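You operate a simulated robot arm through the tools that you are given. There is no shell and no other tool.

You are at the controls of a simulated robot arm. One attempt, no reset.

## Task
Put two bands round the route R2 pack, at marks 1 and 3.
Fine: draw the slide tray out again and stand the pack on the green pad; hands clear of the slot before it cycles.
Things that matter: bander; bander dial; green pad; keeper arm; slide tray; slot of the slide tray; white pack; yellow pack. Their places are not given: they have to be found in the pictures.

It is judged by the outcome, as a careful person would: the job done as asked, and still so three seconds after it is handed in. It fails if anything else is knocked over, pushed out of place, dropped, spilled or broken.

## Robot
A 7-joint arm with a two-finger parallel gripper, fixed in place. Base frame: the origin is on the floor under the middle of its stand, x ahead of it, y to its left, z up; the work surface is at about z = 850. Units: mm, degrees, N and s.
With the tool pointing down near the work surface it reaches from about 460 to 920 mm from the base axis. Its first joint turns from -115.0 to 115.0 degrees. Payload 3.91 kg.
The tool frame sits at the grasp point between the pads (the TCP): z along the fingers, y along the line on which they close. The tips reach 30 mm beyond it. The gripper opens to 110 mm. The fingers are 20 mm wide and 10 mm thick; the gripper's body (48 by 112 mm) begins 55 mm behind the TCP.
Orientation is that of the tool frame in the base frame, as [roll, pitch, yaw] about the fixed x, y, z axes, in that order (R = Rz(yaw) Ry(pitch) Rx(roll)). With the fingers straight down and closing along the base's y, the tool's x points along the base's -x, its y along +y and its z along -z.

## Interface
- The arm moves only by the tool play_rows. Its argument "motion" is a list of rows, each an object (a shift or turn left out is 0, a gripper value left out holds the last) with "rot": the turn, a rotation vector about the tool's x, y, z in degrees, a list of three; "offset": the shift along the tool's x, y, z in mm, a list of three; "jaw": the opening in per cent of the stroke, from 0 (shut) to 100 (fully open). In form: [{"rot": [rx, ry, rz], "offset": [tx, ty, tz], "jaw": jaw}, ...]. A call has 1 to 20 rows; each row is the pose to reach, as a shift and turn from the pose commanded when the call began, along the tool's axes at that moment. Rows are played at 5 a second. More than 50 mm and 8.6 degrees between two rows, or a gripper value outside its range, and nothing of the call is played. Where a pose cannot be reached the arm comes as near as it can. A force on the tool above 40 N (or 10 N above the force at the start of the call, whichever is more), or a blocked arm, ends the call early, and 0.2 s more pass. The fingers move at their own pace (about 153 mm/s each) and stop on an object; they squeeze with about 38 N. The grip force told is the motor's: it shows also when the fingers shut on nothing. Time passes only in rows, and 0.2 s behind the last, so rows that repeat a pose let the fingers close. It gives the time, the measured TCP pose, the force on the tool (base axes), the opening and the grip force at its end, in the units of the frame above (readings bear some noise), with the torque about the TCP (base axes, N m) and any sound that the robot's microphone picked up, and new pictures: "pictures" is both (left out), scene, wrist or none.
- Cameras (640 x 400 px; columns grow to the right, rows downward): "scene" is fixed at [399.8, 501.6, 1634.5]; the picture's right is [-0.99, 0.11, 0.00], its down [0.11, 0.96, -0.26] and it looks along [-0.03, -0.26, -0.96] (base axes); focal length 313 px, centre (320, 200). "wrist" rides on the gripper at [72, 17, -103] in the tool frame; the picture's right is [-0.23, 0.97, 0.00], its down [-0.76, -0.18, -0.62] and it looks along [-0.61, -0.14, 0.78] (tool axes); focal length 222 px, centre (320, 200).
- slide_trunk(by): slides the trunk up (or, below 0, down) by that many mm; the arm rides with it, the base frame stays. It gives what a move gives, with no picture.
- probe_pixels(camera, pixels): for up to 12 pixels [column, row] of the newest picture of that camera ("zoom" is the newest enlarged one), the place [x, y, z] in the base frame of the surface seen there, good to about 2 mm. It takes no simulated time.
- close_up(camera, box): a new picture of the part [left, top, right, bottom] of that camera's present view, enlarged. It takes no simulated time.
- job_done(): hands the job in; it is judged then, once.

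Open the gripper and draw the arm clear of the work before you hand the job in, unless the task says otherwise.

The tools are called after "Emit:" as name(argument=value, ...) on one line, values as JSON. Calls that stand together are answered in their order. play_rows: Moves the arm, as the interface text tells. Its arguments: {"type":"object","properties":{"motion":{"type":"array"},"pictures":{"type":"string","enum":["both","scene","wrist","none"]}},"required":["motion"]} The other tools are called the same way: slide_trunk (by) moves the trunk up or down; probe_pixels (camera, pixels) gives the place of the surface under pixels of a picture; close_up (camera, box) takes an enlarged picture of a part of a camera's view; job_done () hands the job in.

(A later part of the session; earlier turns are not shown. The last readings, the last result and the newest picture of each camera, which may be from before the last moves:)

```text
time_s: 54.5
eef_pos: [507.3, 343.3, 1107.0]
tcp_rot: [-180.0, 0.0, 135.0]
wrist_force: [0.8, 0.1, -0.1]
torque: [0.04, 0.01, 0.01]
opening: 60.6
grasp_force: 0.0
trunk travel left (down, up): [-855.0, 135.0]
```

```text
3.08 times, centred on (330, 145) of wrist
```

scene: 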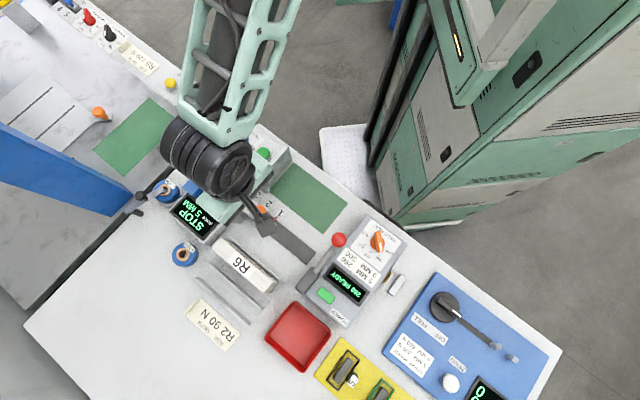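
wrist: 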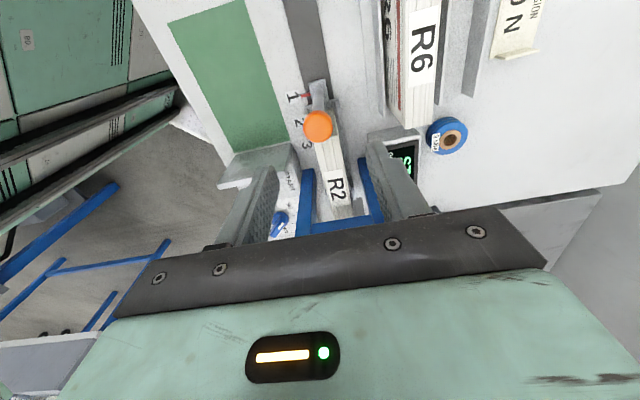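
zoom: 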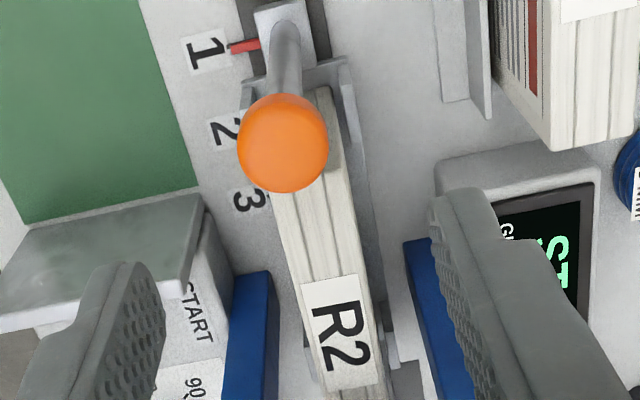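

The tray is at mark 1 with the pack under the arch. Now I'll close the jaws and move over the START button, turning back to yaw 180° so the gripper body stays clear of the arch.

Emit:
play_rows(motion=[{"offset": [-15, -16, 0], "rot": [0, 0, -6.5], "jaw": 0}, {"offset": [-32, -33, 0], "rot": [0, 0, -13]}, {"offset": [-49, -51, 0], "rot": [0, 0, -19.5]}, {"offset": [-66, -69, 0], "rot": [0, 0, -26]}, {"offset": [-83, -87, 0], "rot": [0, 0, -32.5]}, {"offset": [-100, -105, 10], "rot": [0, 0, -39]}, {"offset": [-115.6, -121.3, 25], "rot": [0, 0, -45]}, {"offset": [-115.6, -121.3, 27], "rot": [0, 0, -45]}, {"offset": [-115.6, -121.3, 27], "rot": [0, 0, -45]}], pictures="both")

```text
time_s: 56.5
eef_pos: [505.1, 171.5, 1077.7]
tcp_rot: [-180.0, 0.0, 180.0]
wrist_force: [0.1, -0.3, -0.3]
torque: [0.0, 0.0, -0.02]
opening: 0.2
grasp_force: 38.0
trunk travel left (down, up): [-855.0, 135.0]
```

scene: 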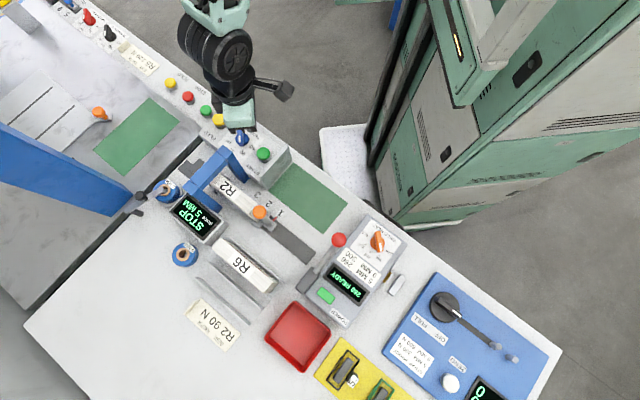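
wrist: 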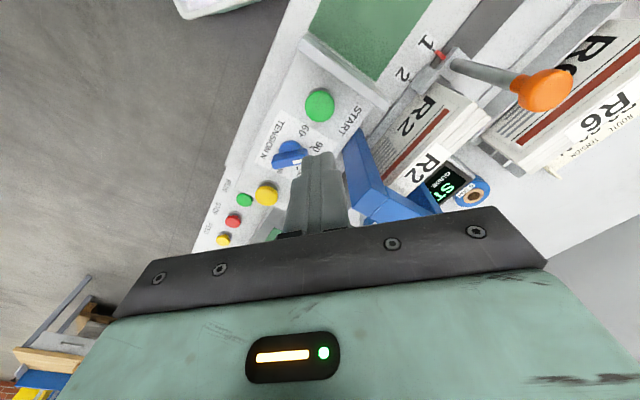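

START appears at (320,105) in the wrist view, right under the TCP. I'll probe its rim to get the centre, and check the scene view of the arch and tray.

Emit:
probe_pixels(camera="wrist", pixels=[[320, 105], [309, 105], [331, 105], [320, 94], [320, 116], [313, 98], [327, 112], [327, 98], [313, 112], [340, 100], [320, 128], [300, 100]])

Emit:
close_up(camera="scene", box=[170, 120, 330, 260])

```text
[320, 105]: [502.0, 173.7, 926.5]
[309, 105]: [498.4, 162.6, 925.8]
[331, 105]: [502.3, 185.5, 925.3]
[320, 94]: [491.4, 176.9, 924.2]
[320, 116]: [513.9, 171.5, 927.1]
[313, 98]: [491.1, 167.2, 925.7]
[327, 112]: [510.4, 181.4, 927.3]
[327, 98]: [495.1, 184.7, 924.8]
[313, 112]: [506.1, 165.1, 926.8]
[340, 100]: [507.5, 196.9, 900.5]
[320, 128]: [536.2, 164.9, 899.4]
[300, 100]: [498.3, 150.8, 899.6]
```

```text
2.86 times, centred on (250, 190) of scene
```

zoom: 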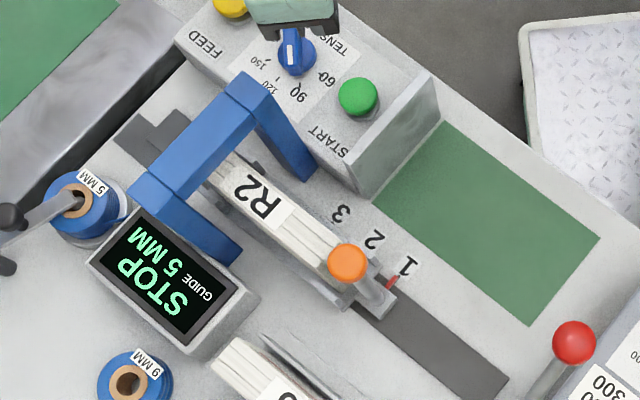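

START's centre is (502,174), top z≈926. I'll come down to just above it first.

Emit:
play_rows(motion=[{"offset": [2.5, 2.5, 25]}, {"offset": [2.5, 2.5, 55]}, {"offset": [2.5, 2.5, 85]}, {"offset": [2.5, 2.5, 105]}, {"offset": [2.5, 2.5, 115]}, {"offset": [2.5, 2.5, 115]}], pictures="wrist")

```text
time_s: 57.9
eef_pos: [501.7, 175.0, 963.1]
tcp_rot: [-179.9, 0.0, 180.0]
wrist_force: [0.0, -0.1, 0.5]
torque: [0.01, 0.02, 0.0]
opening: 0.0
grasp_force: 37.7
trunk travel left (down, up): [-855.0, 135.0]
```

wrist: 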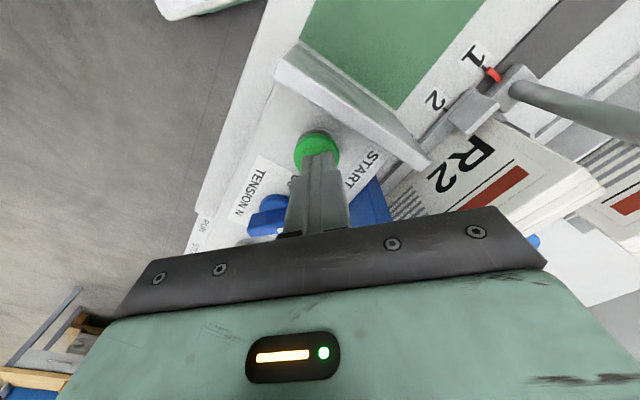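

Tips hover ~7 mm above the button. Press down ~5 mm past contact, then retreat upward.

Emit:
play_rows(motion=[{"offset": [0, 0, 5]}, {"offset": [0, 0, 8]}, {"offset": [0, 0, 10]}, {"offset": [0, 0, 12]}, {"offset": [0, 0, 5]}, {"offset": [0, 0, -20]}, {"offset": [0, 0, -60]}, {"offset": [0, 0, -100]}], pictures="both")

```text
time_s: 59.7
eef_pos: [500.0, 177.1, 1063.5]
tcp_rot: [-180.0, 0.0, -179.9]
wrist_force: [-0.5, 0.8, -1.3]
torque: [0.0, 0.05, 0.0]
opening: 0.0
grasp_force: 37.3
trunk travel left (down, up): [-855.0, 135.0]
```

scene: 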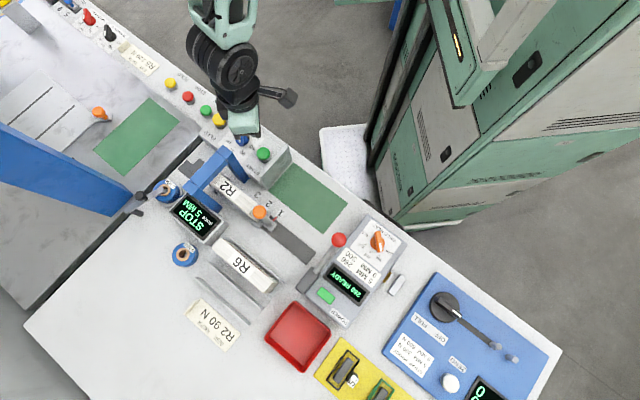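
wrist: 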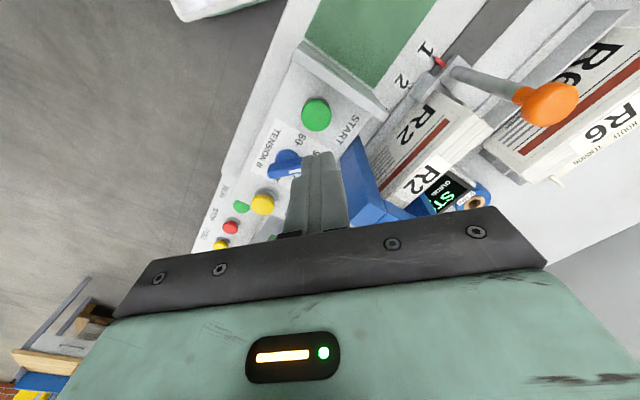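

No sound was heard and the display still shows STOP; I'll look closely whether a band was applied.

Emit:
close_up(camera="scene", box=[160, 140, 300, 240])

Emit:
close_up(camera="wrist", box=[330, 60, 530, 230])

```text
4.00 times, centred on (230, 190) of scene
```

zoom: 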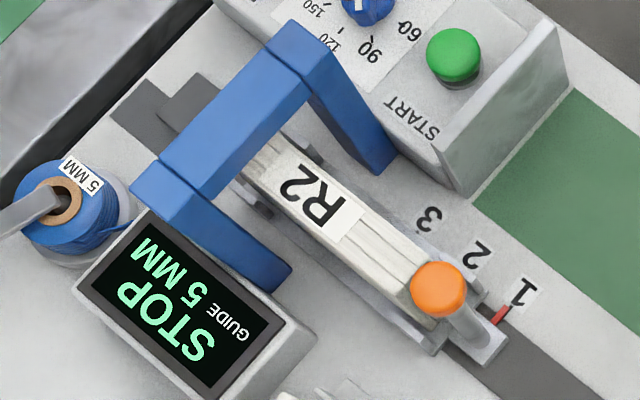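

```text
2.35 times, centred on (430, 145) of wrist
```

zoom: 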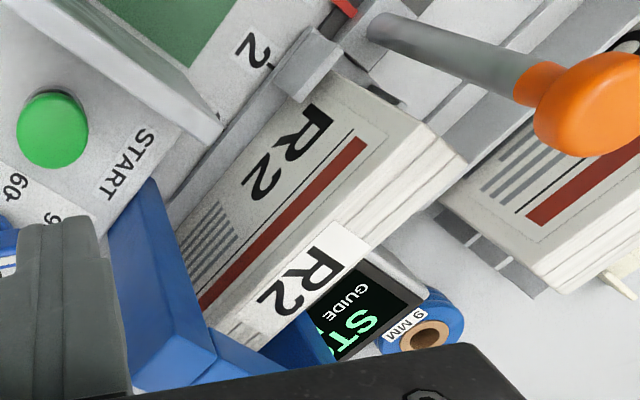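

No band yet. I'll press again, this time holding at depth and reading the force, to be sure the button is actually pressed.

Emit:
play_rows(motion=[{"offset": [0, 0, 35]}, {"offset": [0, 0, 70]}, {"offset": [0, 0, 98]}, {"offset": [0, 0, 105]}, {"offset": [0, 0, 108]}, {"offset": [0, 0, 110]}, {"offset": [0, 0, 110]}], pictures="wrist")

```text
time_s: 61.3
eef_pos: [501.6, 173.0, 953.6]
tcp_rot: [179.9, 0.0, -180.0]
wrist_force: [1.0, 0.3, 1.4]
torque: [0.07, -0.04, 0.0]
opening: 0.1
grasp_force: 37.9
trunk travel left (down, up): [-855.0, 135.0]
```

wrist: 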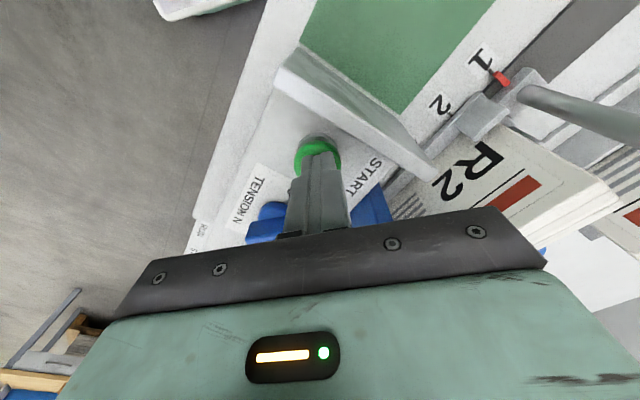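

At z=953.6 contact is only ~1.4 N. Press deeper in 2 mm steps.

Emit:
play_rows(motion=[{"offset": [0, 0, 2]}, {"offset": [0, 0, 3.5]}, {"offset": [0, 0, 5]}, {"offset": [0, 0, 5]}], pictures="wrist")

```text
time_s: 62.3
eef_pos: [500.5, 174.6, 950.0]
tcp_rot: [-179.9, 0.0, -180.0]
wrist_force: [-3.6, 0.4, 6.4]
torque: [-0.04, 0.08, -0.01]
opening: 0.0
grasp_force: 38.0
trunk travel left (down, up): [-855.0, 135.0]
heard: click
```

wrist: 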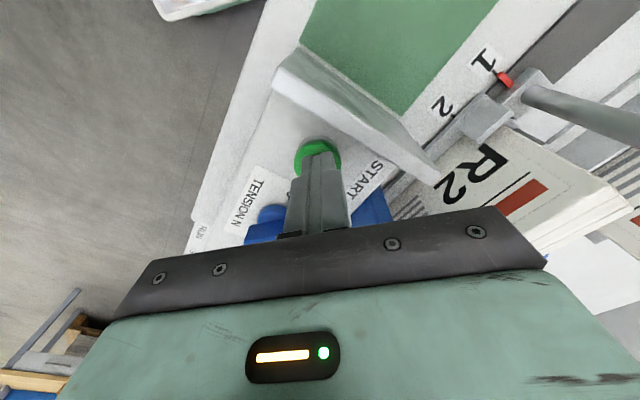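

A click was heard: the button registered. I'll retreat upward and watch the display and arch.

Emit:
play_rows(motion=[{"offset": [0, 0, -10]}, {"offset": [0, 0, -40]}, {"offset": [0, 0, -80]}, {"offset": [0, 0, -115]}, {"offset": [0, 0, -115]}], pictures="both")

Emit:
close_up(camera="scene", box=[160, 140, 300, 240])

```text
time_s: 63.5
eef_pos: [500.2, 172.6, 1065.5]
tcp_rot: [-180.0, 0.0, 180.0]
wrist_force: [0.3, 0.0, 0.2]
torque: [0.02, 0.01, 0.01]
opening: 0.3
grasp_force: 37.5
trunk travel left (down, up): [-855.0, 135.0]
```

scene: 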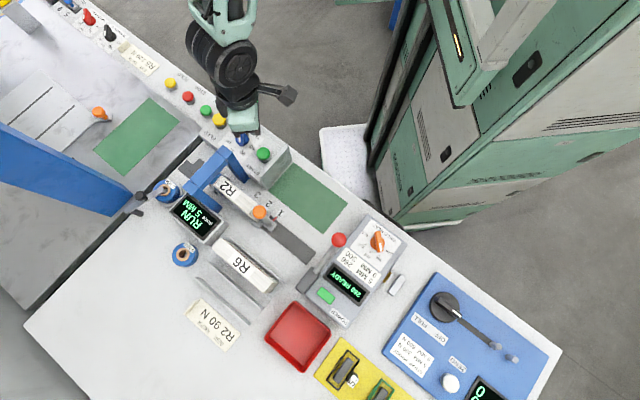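
wrist: 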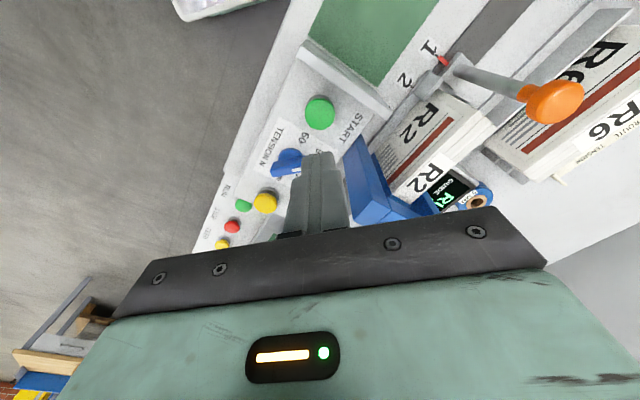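

```text
4.00 times, centred on (230, 190) of scene
```

zoom: 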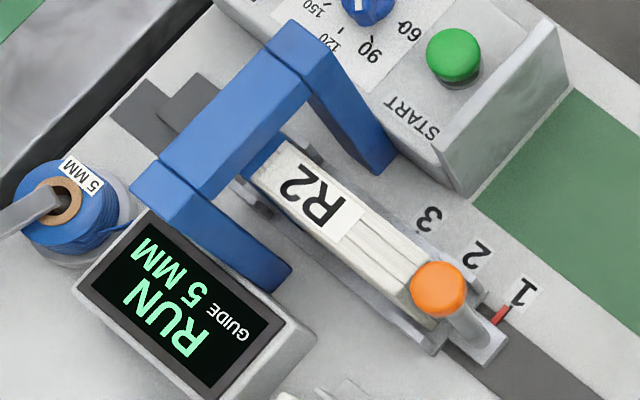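

The display now reads RUN and a blue strap shows at (262,155) of the zoom round the pack. I'll wait with the hand clear until the cycle ends.

Emit:
play_rows(motion=[{"offset": [0, 0, 0]}, {"offset": [0, 0, 0]}, {"offset": [0, 0, 0]}, {"offset": [0, 0, 0]}, {"offset": [0, 0, 0]}, {"offset": [0, 0, 0]}, {"offset": [0, 0, 0]}, {"offset": [0, 0, 0]}, {"offset": [0, 0, 0]}, {"offset": [0, 0, 0]}], pictures="both")

Emit:
close_up(camera="scene", box=[160, 140, 300, 240])

```text
time_s: 65.7
eef_pos: [499.7, 171.6, 1065.5]
tcp_rot: [-180.0, 0.1, -179.9]
wrist_force: [0.0, 0.0, -1.2]
torque: [0.04, 0.02, 0.04]
opening: 0.0
grasp_force: 37.7
trunk travel left (down, up): [-855.0, 135.0]
```

scene: 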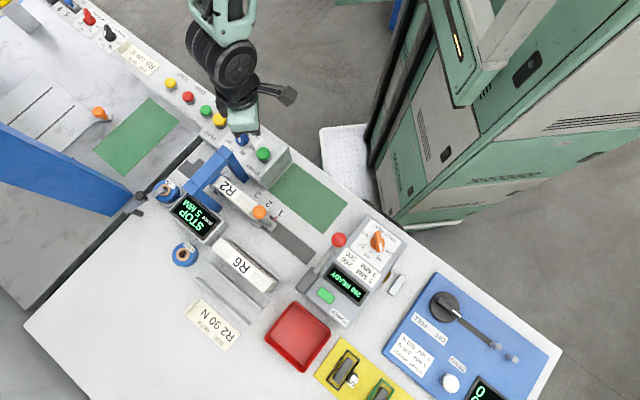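
wrist: 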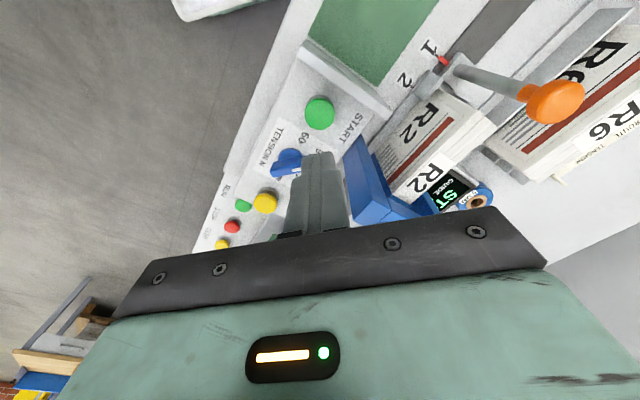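

```text
4.00 times, centred on (230, 190) of scene
```

zoom: 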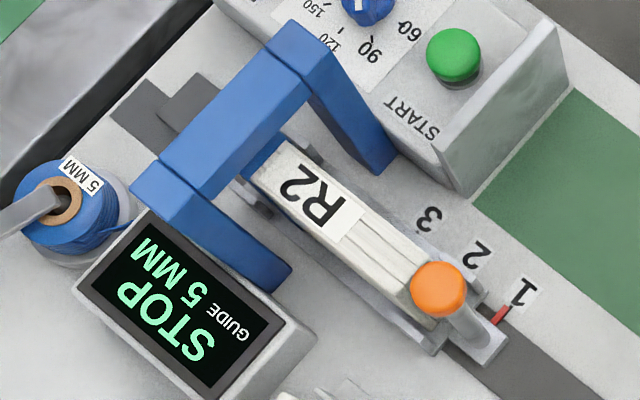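

The display is back to STOP with the first band on. Now return to above the knob (reverse of my earlier displacement), turning to yaw 135° and opening to 60 mm.

Emit:
play_rows(motion=[{"offset": [-1, 15, -10], "rot": [0, 0, 5.6]}, {"offset": [-2, 38, -15], "rot": [0, 0, 11.2]}, {"offset": [-3, 62, -15], "rot": [0, 0, 16.8]}, {"offset": [-4, 86, -15], "rot": [0, 0, 22.4]}, {"offset": [-5, 110, -15], "rot": [0, 0, 28]}, {"offset": [-6, 134, -15], "rot": [0, 0, 33.6]}, {"offset": [-6.6, 152, -15], "rot": [0, 0, 39.2], "jaw": 55}, {"offset": [-6.6, 165, -10], "rot": [0, 0, 45], "jaw": 55}, {"offset": [-6.6, 165, 0], "rot": [0, 0, 45], "jaw": 55}, {"offset": [-6.6, 165, 0], "rot": [0, 0, 45], "jaw": 55}], pictures="both")

```text
time_s: 67.9
eef_pos: [508.3, 339.1, 1066.2]
tcp_rot: [-180.0, -0.1, 135.0]
wrist_force: [0.4, -0.5, -1.2]
torque: [0.0, 0.02, 0.02]
opening: 60.5
grasp_force: 0.1
trunk travel left (down, up): [-855.0, 135.0]
```

scene: 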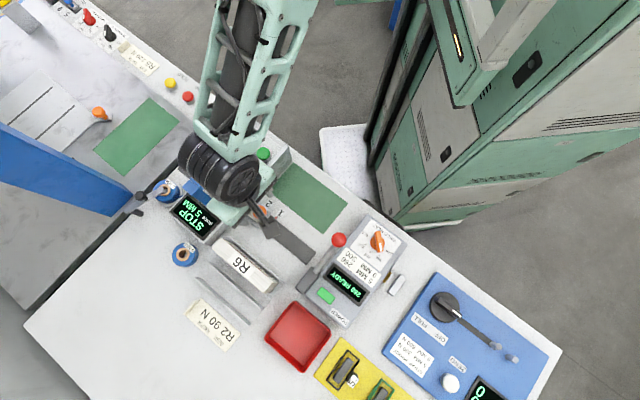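
wrist: 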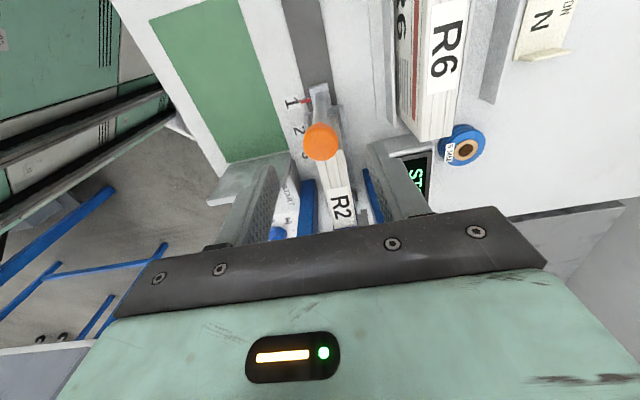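

Right over the knob (320,140). Descend 63 mm around it and close.

Emit:
play_rows(motion=[{"offset": [0, 0, 18]}, {"offset": [0, 0, 38]}, {"offset": [0, 0, 54]}, {"offset": [0, 0, 63]}, {"offset": [0, 0, 63]}, {"offset": [0, 0, 63], "jaw": 32}, {"offset": [0, 0, 63], "jaw": 15}, {"offset": [0, 0, 63], "jaw": 0}, {"offset": [0, 0, 63], "jaw": 0}], pictures="wrist")

```text
time_s: 69.9
eef_pos: [508.5, 339.9, 1001.9]
tcp_rot: [179.9, -0.1, 135.0]
wrist_force: [5.6, 5.0, -1.0]
torque: [0.09, 0.01, 0.01]
opening: 27.4
grasp_force: 44.8
trunk travel left (down, up): [-855.0, 135.0]
```

wrist: 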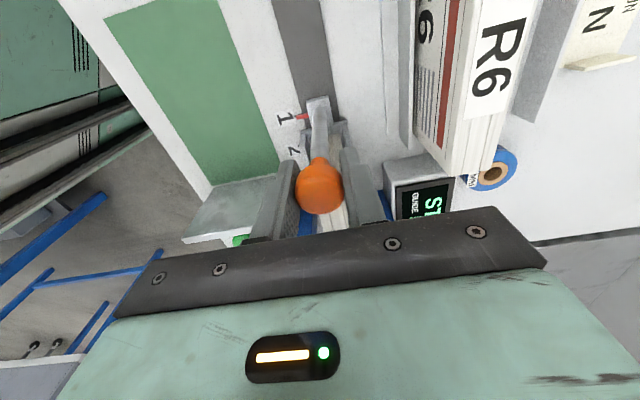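

Gripped squarely. Push the tray another 77 mm toward mark 3.

Emit:
play_rows(motion=[{"offset": [-3, 0, 0]}, {"offset": [-9, 0, 0]}, {"offset": [-17, 0, 0]}, {"offset": [-26, 0, 0]}, {"offset": [-36, 0, 0]}, {"offset": [-46, 0, 0]}, {"offset": [-56, 0, 0]}, {"offset": [-66, 0, 0]}, {"offset": [-73, 0, 0]}, {"offset": [-77, 0, 0]}, {"offset": [-77, 0, 0]}], pictures="both")

Emit:
close_up(camera="wrist", box=[276, 97, 324, 127])

```text
time_s: 72.3
eef_pos: [563.1, 284.6, 1001.8]
tcp_rot: [179.9, 0.1, 134.9]
wrist_force: [7.0, 4.1, 19.6]
torque: [0.21, 0.11, -0.05]
opening: 27.4
grasp_force: 44.8
trunk travel left (down, up): [-855.0, 135.0]
```

scene: 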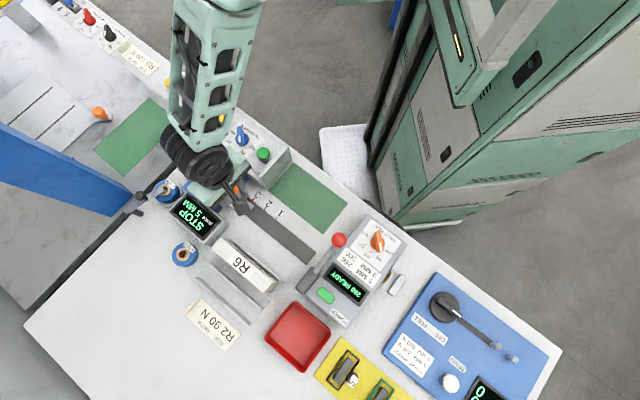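
wrist: 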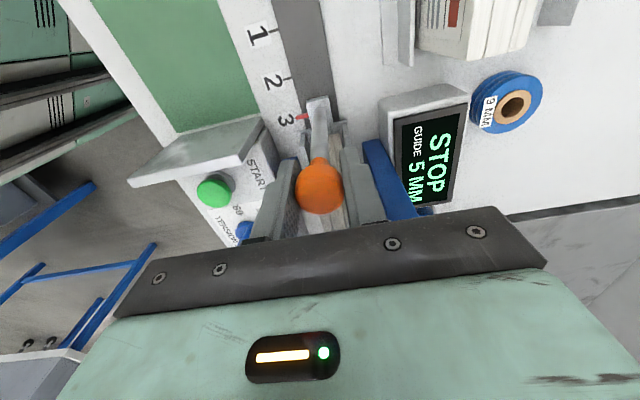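

```text
13.33 times, centred on (300, 112) of wrist
```

zoom: 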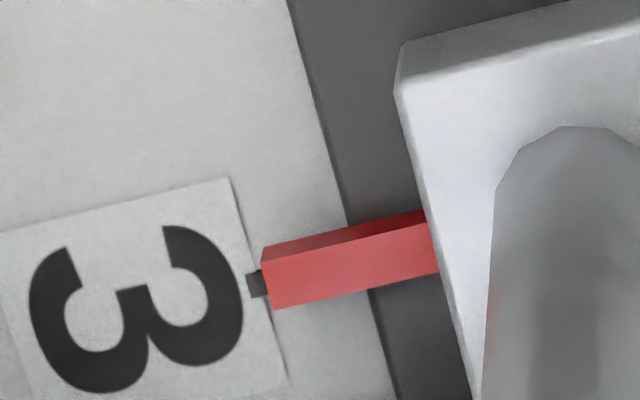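

By the same parallax reading, the index appears 0.24 mm past the tick while alignment needs 2.7 mm, so 2.4 mm more is needed (also easing the +19 N downward press by 1 mm).

Emit:
play_rows(motion=[{"offset": [-1.2, 0, -0.6]}, {"offset": [-2.4, 0, -1]}, {"offset": [-2.4, 0, -1]}, {"offset": [-2.4, 0, -1]}], pictures="wrist")

Emit:
close_up(camera="wrist", box=[276, 97, 324, 127])

```text
time_s: 73.3
eef_pos: [564.1, 283.8, 1001.9]
tcp_rot: [180.0, 0.0, 135.0]
wrist_force: [6.3, 6.7, 3.0]
torque: [-0.03, -0.17, 0.04]
opening: 27.5
grasp_force: 44.7
trunk travel left (down, up): [-855.0, 135.0]
```

wrist: 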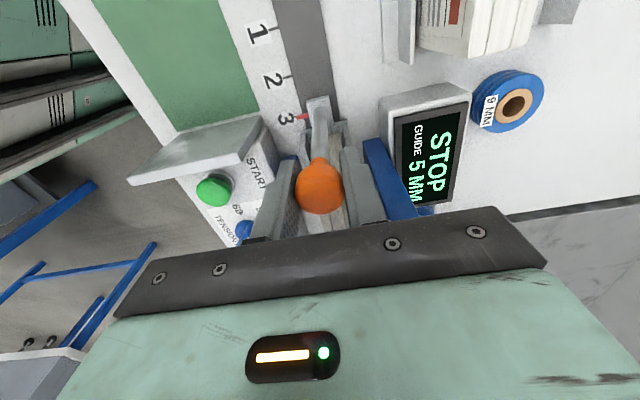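

```text
13.33 times, centred on (300, 112) of wrist
```

zoom: 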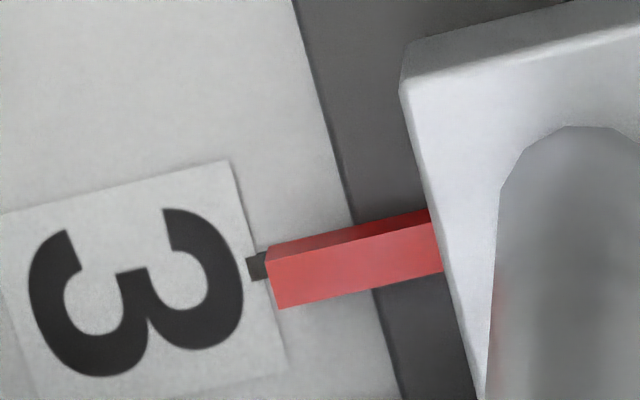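

Now the offset is 1.6 mm versus the needed ~2.65 mm; push 1.1 mm more.

Emit:
play_rows(motion=[{"offset": [-1.3, 0, 0]}, {"offset": [-1.3, 0, 0]}, {"offset": [-1.3, 0, 0]}], pictures="wrist")

Emit:
close_up(camera="wrist", box=[276, 97, 324, 127])

```text
time_s: 74.1
eef_pos: [565.7, 283.4, 1001.4]
tcp_rot: [-179.9, 0.0, 135.1]
wrist_force: [5.4, 8.8, -8.0]
torque: [0.1, -0.02, 0.07]
opening: 27.6
grasp_force: 44.6
trunk travel left (down, up): [-855.0, 135.0]
```

wrist: 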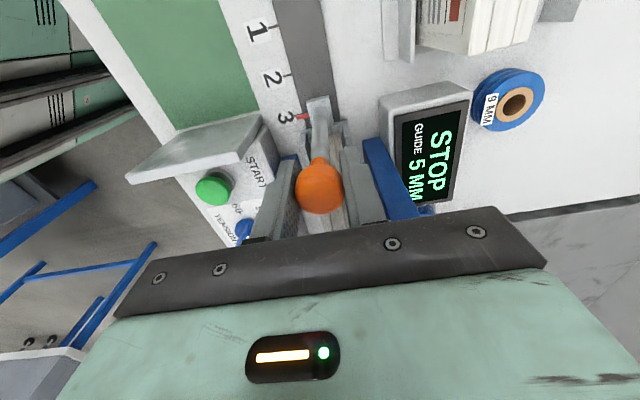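

```text
13.33 times, centred on (300, 112) of wrist
```

zoom: 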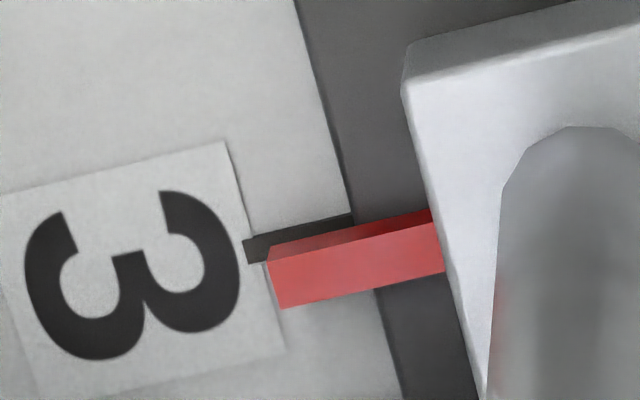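

Now the offset is ~2.9 mm against the needed 2.65 — aligned at mark 3 within ~0.3 mm. Release the knob and rise clear.

Emit:
play_rows(motion=[{"jaw": 35}, {"jaw": 55}, {"jaw": 55}, {"offset": [0, 0, -20]}, {"offset": [0, 0, -45]}, {"offset": [0, 0, -75]}, {"offset": [0, 0, -105]}, {"offset": [0, 0, -105]}], pictures="both")

Emit:
close_up(camera="wrist", box=[250, 60, 410, 210])

```text
time_s: 75.9
eef_pos: [565.0, 283.3, 1108.1]
tcp_rot: [180.0, -0.1, 135.0]
wrist_force: [-0.3, -0.1, -0.1]
torque: [-0.01, 0.03, 0.02]
opening: 60.3
grasp_force: 0.0
trunk travel left (down, up): [-855.0, 135.0]
```

scene: 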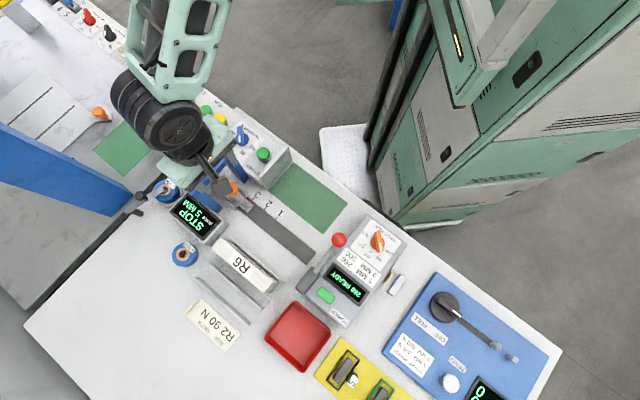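
wrist: 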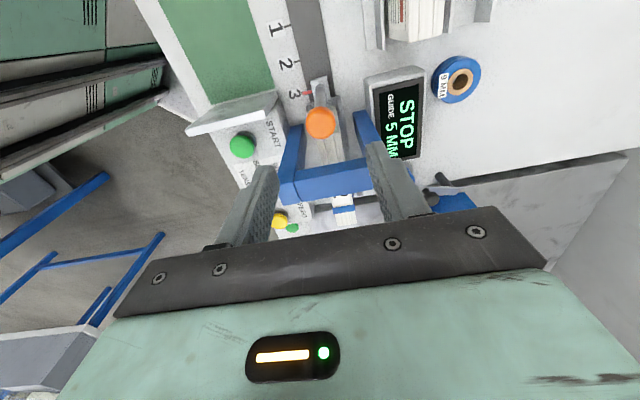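

```text
2.67 times, centred on (330, 135) of wrist
```

zoom: 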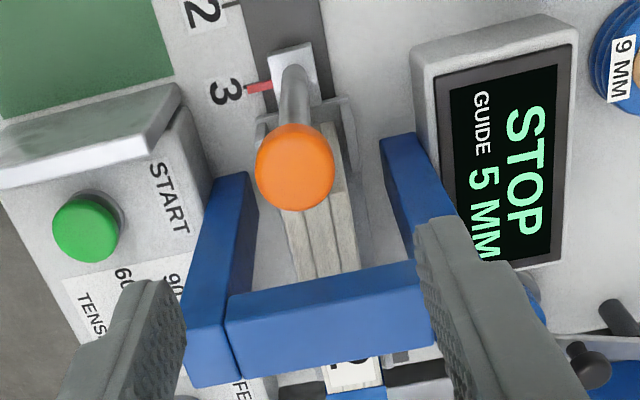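

The tray stands at mark 3 and the first band is visible beyond the arch. Close the jaws and go back over START, turning to yaw 180°.

Emit:
play_rows(motion=[{"offset": [-4, -16, 0], "rot": [0, 0, -6.5], "jaw": 0}, {"offset": [-8, -33, 0], "rot": [0, 0, -13]}, {"offset": [-13, -51, 0], "rot": [0, 0, -19.5]}, {"offset": [-17, -69, 0], "rot": [0, 0, -26]}, {"offset": [-22, -87, 0], "rot": [0, 0, -32.5]}, {"offset": [-27, -105, 10], "rot": [0, 0, -39]}, {"offset": [-31.3, -121.3, 28], "rot": [0, 0, -45]}, {"offset": [-31.3, -121.3, 43], "rot": [0, 0, -45]}, {"offset": [-31.3, -121.3, 43], "rot": [0, 0, -45]}], pictures="both")

Emit:
close_up(camera="scene", box=[150, 120, 310, 240])

```text
time_s: 77.9
eef_pos: [499.9, 175.6, 1064.1]
tcp_rot: [180.0, 0.1, 180.0]
wrist_force: [0.3, -0.9, -0.6]
torque: [0.02, 0.0, 0.01]
opening: 0.0
grasp_force: 37.3
trunk travel left (down, up): [-855.0, 135.0]
```

scene: 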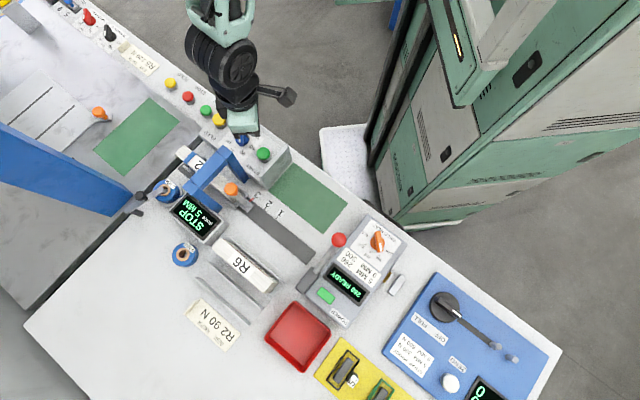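
wrist: 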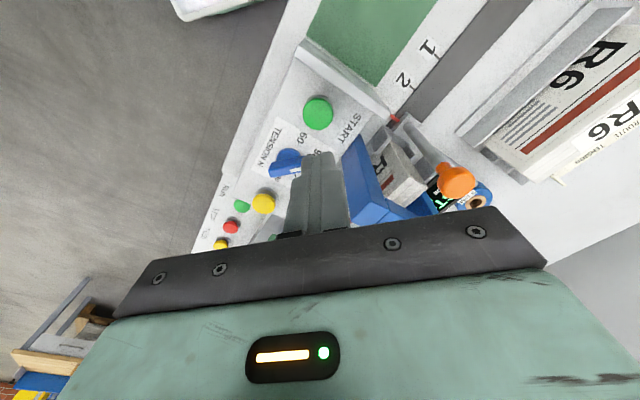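

```text
3.33 times, centred on (230, 180) of scene
```

zoom: 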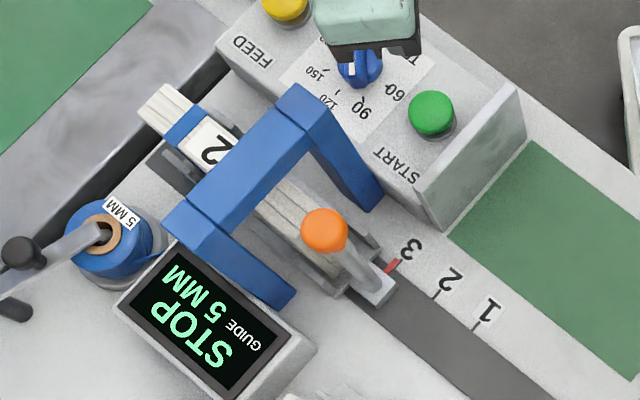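

The first blue band shows at (185,125) near the pack's leading end, and the index is at mark 3. Press START again (115 mm down, as before).

Emit:
play_rows(motion=[{"offset": [0, 0, 35]}, {"offset": [0, 0, 70]}, {"offset": [0, 0, 98]}, {"offset": [0, 0, 108]}, {"offset": [0, 0, 112]}, {"offset": [0, 0, 115]}, {"offset": [0, 0, 115]}, {"offset": [0, 0, 115]}], pictures="none")

```text
time_s: 79.7
eef_pos: [501.0, 174.5, 949.3]
tcp_rot: [-180.0, 0.0, -179.9]
wrist_force: [-1.6, -4.4, 10.0]
torque: [-0.16, -0.02, -0.01]
opening: 0.1
grasp_force: 37.9
trunk travel left (down, up): [-855.0, 135.0]
heard: click
```

Click heard. Retreat upward, and wait clear for the cycle.

Emit:
play_rows(motion=[{"offset": [0, 0, -10]}, {"offset": [0, 0, -40]}, {"offset": [0, 0, -80]}, {"offset": [0, 0, -115]}, {"offset": [0, 0, -115]}, {"offset": [0, 0, -115]}, {"offset": [0, 0, -115]}, {"offset": [0, 0, -115]}, {"offset": [0, 0, -115]}, {"offset": [0, 0, -115]}, {"offset": [0, 0, -115]}, {"offset": [0, 0, -115]}, {"offset": [0, 0, -115]}, {"offset": [0, 0, -115]}, {"offset": [0, 0, -115]}], pictures="both")

Emit:
close_up(camera="scene", box=[150, 120, 310, 240])

```text
time_s: 82.9
eef_pos: [504.4, 172.9, 1063.9]
tcp_rot: [180.0, 0.0, -180.0]
wrist_force: [0.9, 0.2, 0.4]
torque: [-0.01, -0.01, -0.04]
opening: 0.1
grasp_force: 37.6
trunk travel left (down, up): [-855.0, 135.0]
```

scene: 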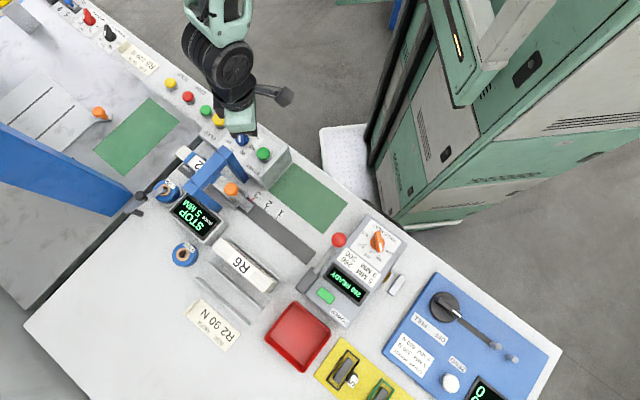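
wrist: 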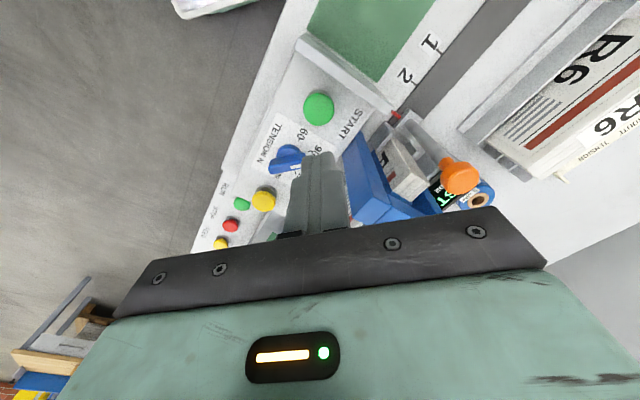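

```text
3.33 times, centred on (230, 180) of scene
```

zoom: 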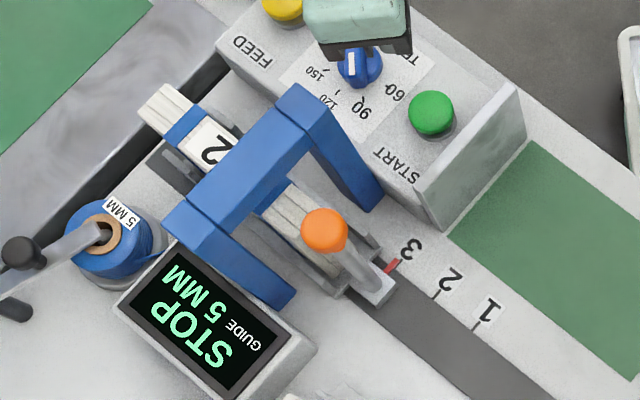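

Second band visible at (275,195) and the display shows STOP again. Return above the knob at mark 3 with yaw 135° and jaws at 60 mm.

Emit:
play_rows(motion=[{"offset": [0, 0, -30]}, {"offset": [-8, 13, -40], "rot": [0, 0, 5.6]}, {"offset": [-16, 27, -40], "rot": [0, 0, 11.2]}, {"offset": [-24, 40, -40], "rot": [0, 0, 16.8]}, {"offset": [-32, 54, -40], "rot": [0, 0, 22.4]}, {"offset": [-40, 67, -40], "rot": [0, 0, 28]}, {"offset": [-48, 81, -40], "rot": [0, 0, 33.6]}, {"offset": [-56, 95, -40], "rot": [0, 0, 39.2], "jaw": 55}, {"offset": [-63.7, 107.9, -30], "rot": [0, 0, 45], "jaw": 55}, {"offset": [-63.7, 107.9, 0], "rot": [0, 0, 45], "jaw": 55}, {"offset": [-63.7, 107.9, 0], "rot": [0, 0, 45], "jaw": 55}], pictures="both")

```text
time_s: 85.3
eef_pos: [563.5, 282.0, 1064.3]
tcp_rot: [179.9, 0.0, 134.8]
wrist_force: [-0.8, -0.5, 0.2]
torque: [-0.03, 0.02, 0.04]
opening: 60.7
grasp_force: 0.0
trunk travel left (down, up): [-855.0, 135.0]
```

scene: 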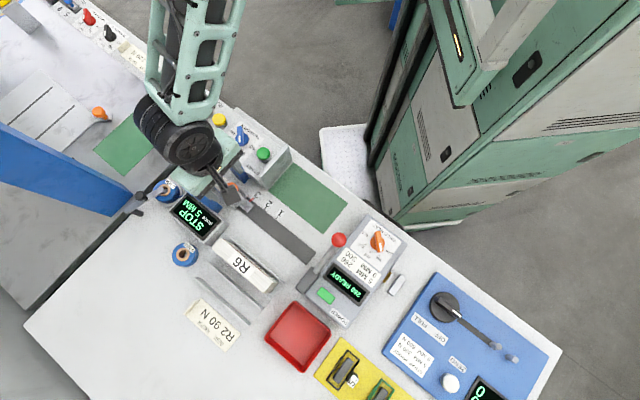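
wrist: 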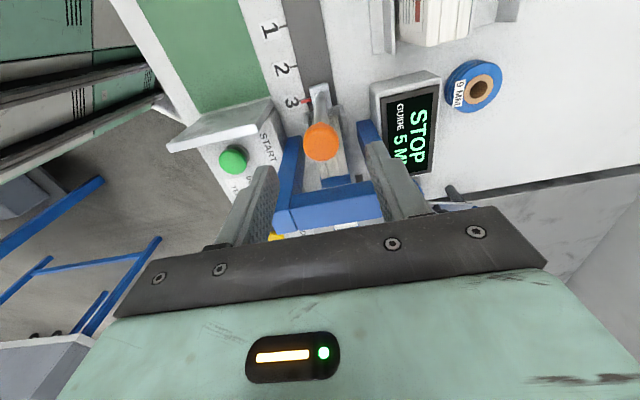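

Over the knob (320,142). Descend 62 mm and close on it.

Emit:
play_rows(motion=[{"offset": [0, 0, 18]}, {"offset": [0, 0, 38]}, {"offset": [0, 0, 54]}, {"offset": [0, 0, 62]}, {"offset": [0, 0, 62]}, {"offset": [0, 0, 62], "jaw": 32}, {"offset": [0, 0, 62], "jaw": 15}, {"offset": [0, 0, 62], "jaw": 0}, {"offset": [0, 0, 62], "jaw": 0}], pictures="wrist")

```text
time_s: 87.3
eef_pos: [564.9, 283.9, 1002.7]
tcp_rot: [180.0, 0.0, 135.0]
wrist_force: [1.0, 1.8, -1.8]
torque: [0.05, -0.03, -0.04]
opening: 27.3
grasp_force: 44.7
trunk travel left (down, up): [-855.0, 135.0]
```

wrist: 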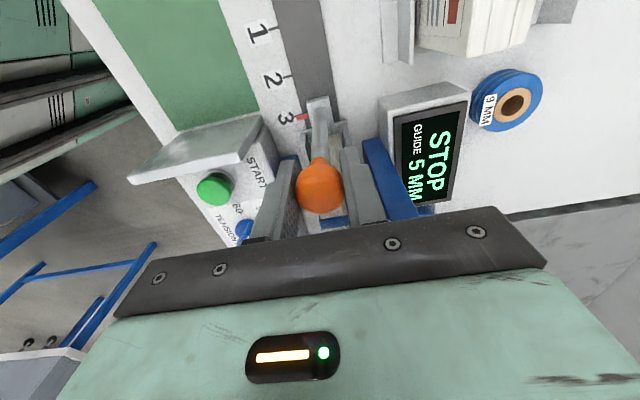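

Gripped squarely with low forces. Draw the tray out, first 100 mm.

Emit:
play_rows(motion=[{"offset": [3, 0, 0]}, {"offset": [9, 0, 0]}, {"offset": [18, 0, 0]}, {"offset": [28, 0, 0]}, {"offset": [39, 0, 0]}, {"offset": [50, 0, 0]}, {"offset": [61, 0, 0]}, {"offset": [72, 0, 0]}, {"offset": [82, 0, 0]}, {"offset": [91, 0, 0]}, {"offset": [97, 0, 0]}, {"offset": [100, 0, 0]}, {"offset": [100, 0, 0]}], pictures="none")

```text
time_s: 90.1
eef_pos: [494.6, 354.7, 1002.8]
tcp_rot: [180.0, 0.0, 135.0]
wrist_force: [1.5, 2.5, 14.5]
torque: [-0.05, -0.09, 0.01]
opening: 27.6
grasp_force: 44.5
trunk travel left (down, up): [-855.0, 135.0]
```

Moved 100 mm with small side force; ease 0.8 mm up and continue to ~200 mm.

Emit:
play_rows(motion=[{"offset": [3, 0, -0.8]}, {"offset": [9, 0, -0.8]}, {"offset": [18, 0, -0.8]}, {"offset": [28, 0, -0.8]}, {"offset": [39, 0, -0.8]}, {"offset": [50, 0, -0.8]}, {"offset": [61, 0, -0.8]}, {"offset": [72, 0, -0.8]}, {"offset": [82, 0, -0.8]}, {"offset": [90, 0, -0.8]}, {"offset": [96, 0, -0.8]}, {"offset": [100, 0, -0.8]}, {"offset": [100, 0, -0.8]}], pictures="both")

```text
time_s: 92.9
eef_pos: [423.4, 424.9, 1002.6]
tcp_rot: [-179.9, 0.0, 135.1]
wrist_force: [4.9, 6.6, -15.5]
torque: [-0.23, -0.36, 0.07]
opening: 27.5
grasp_force: 44.6
trunk travel left (down, up): [-855.0, 135.0]
```

scene: 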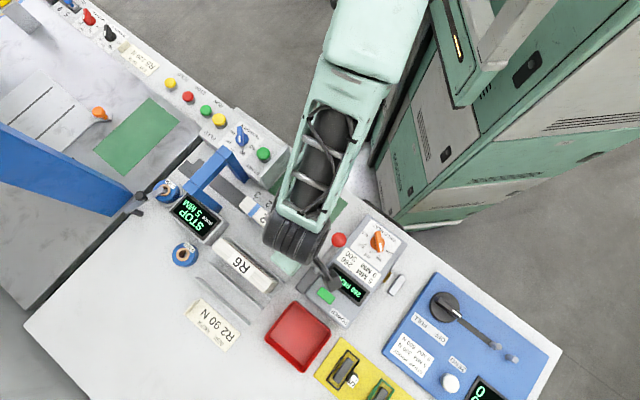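
wrist: 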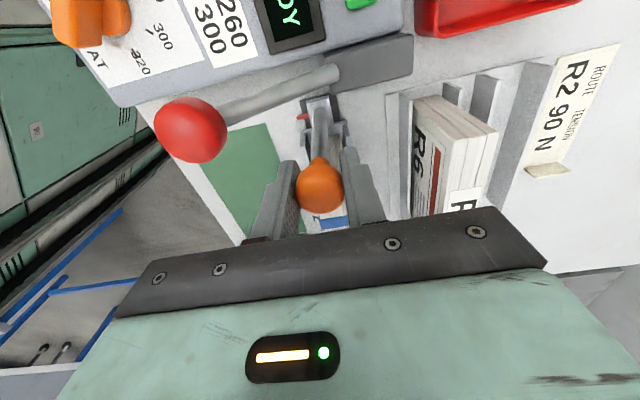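

The tray is back within ~2 mm of its starting place. Pull the last 1.9 mm, then release and rise.

Emit:
play_rows(motion=[{"offset": [1, 0, 0.5]}, {"offset": [1.9, 0, 0.5]}, {"offset": [1.9, 0, 0.5]}, {"offset": [1.9, 0, 0.5], "jaw": 35}, {"offset": [1.9, 0, 0.5], "jaw": 55}, {"offset": [1.9, 0, 0.5], "jaw": 55}, {"offset": [1.9, 0, -20]}, {"offset": [1.9, 0, -45]}, {"offset": [1.9, 0, -70]}, {"offset": [1.9, 0, -70]}], pictures="both")

```text
time_s: 95.1
eef_pos: [434.4, 417.3, 1060.1]
tcp_rot: [-179.1, 0.7, 133.9]
wrist_force: [0.0, 0.8, -0.8]
torque: [0.01, 0.0, 0.02]
opening: 60.5
grasp_force: 0.0
trunk travel left (down, up): [-855.0, 135.0]
```

scene: 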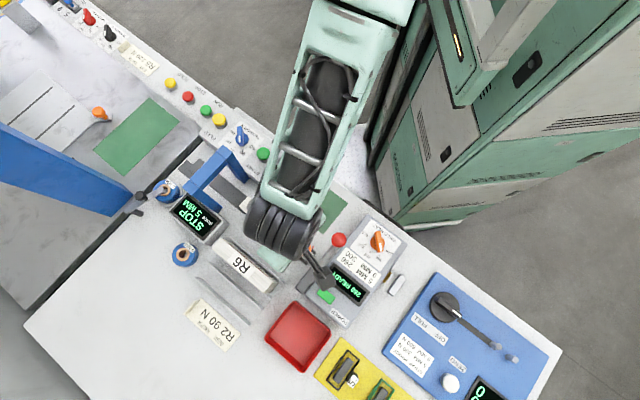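
wrist: 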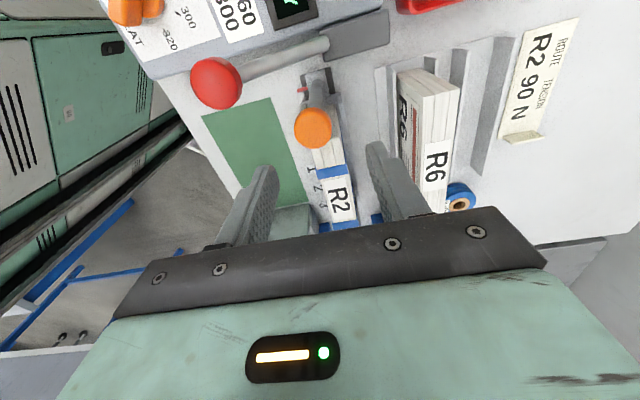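

The pack now carries two blue bands at the expected spots. The arm is still settling; let me hold and re-read, then look closer.

Emit:
play_rows(motion=[{"offset": [0, 0, 0]}, {"offset": [0, 0, 0]}, {"offset": [0, 0, 0]}], pictures="both")

Emit:
close_up(camera="wrist", box=[270, 60, 390, 240])

```text
time_s: 95.9
eef_pos: [434.0, 419.8, 1061.0]
tcp_rot: [-179.1, 0.6, 134.0]
wrist_force: [-0.1, -0.4, -0.1]
torque: [0.0, 0.02, 0.0]
opening: 60.4
grasp_force: 0.0
trunk travel left (down, up): [-855.0, 135.0]
```

scene: 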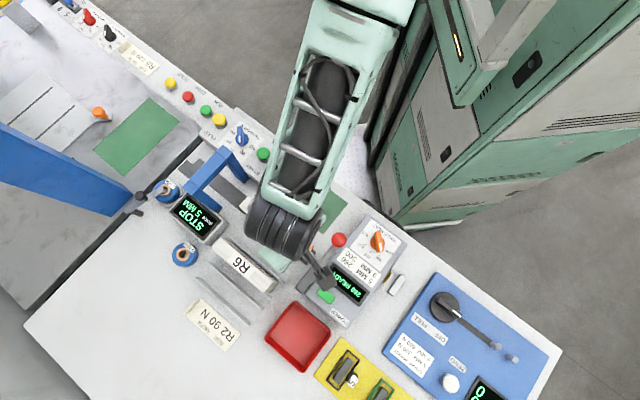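
wrist: 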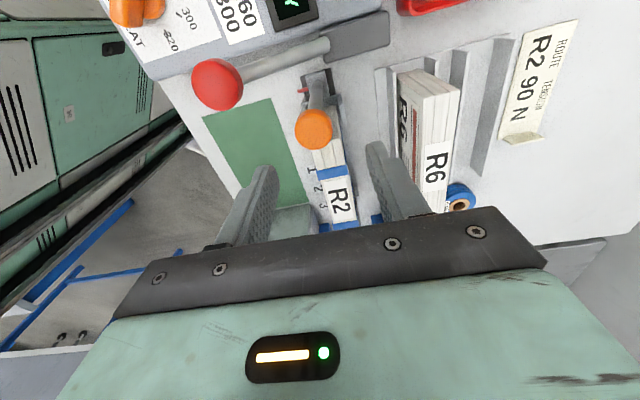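

```text
2.22 times, centred on (330, 150) of wrist
```

zoom: 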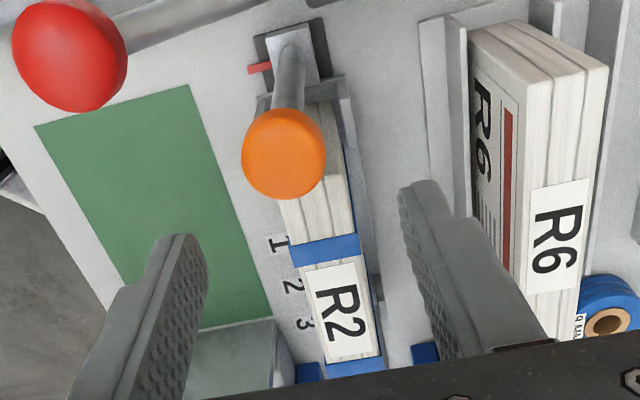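

Both bands sit symmetrically at s≈56 and s≈136 on the pack. Next I'll move over the pack's middle (s≈97, n≈602), between the bands, at z≈1050.

Emit:
play_rows(motion=[{"offset": [-15, 0, 0]}, {"offset": [-35, 1, 0]}, {"offset": [-55, 2, 0]}, {"offset": [-75, 2.5, 0]}, {"offset": [-92, 2.5, 5]}, {"offset": [-99, 2.5, 15]}, {"offset": [-99, 2.5, 22]}, {"offset": [-99, 2.5, 22]}], pictures="both")

```text
time_s: 97.7
eef_pos: [494.5, 356.6, 1050.5]
tcp_rot: [179.9, 0.1, 135.0]
wrist_force: [0.2, 0.8, -1.1]
torque: [-0.01, 0.01, -0.01]
opening: 60.7
grasp_force: 0.1
trunk travel left (down, up): [-855.0, 135.0]
```

scene: 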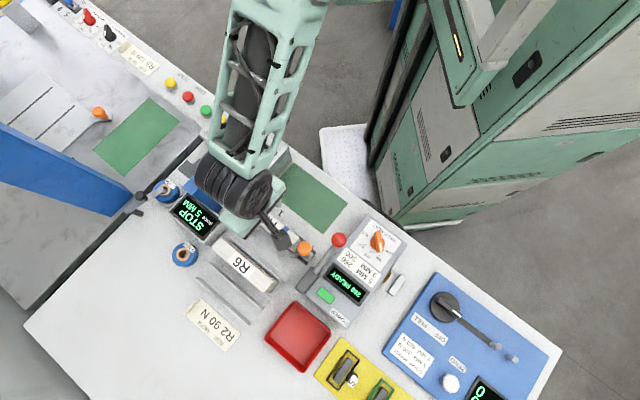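
wrist: 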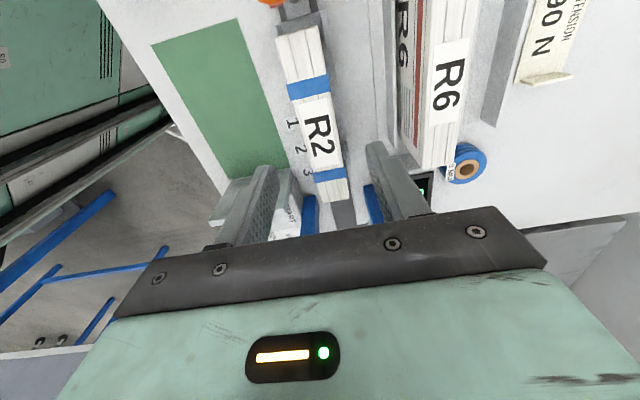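

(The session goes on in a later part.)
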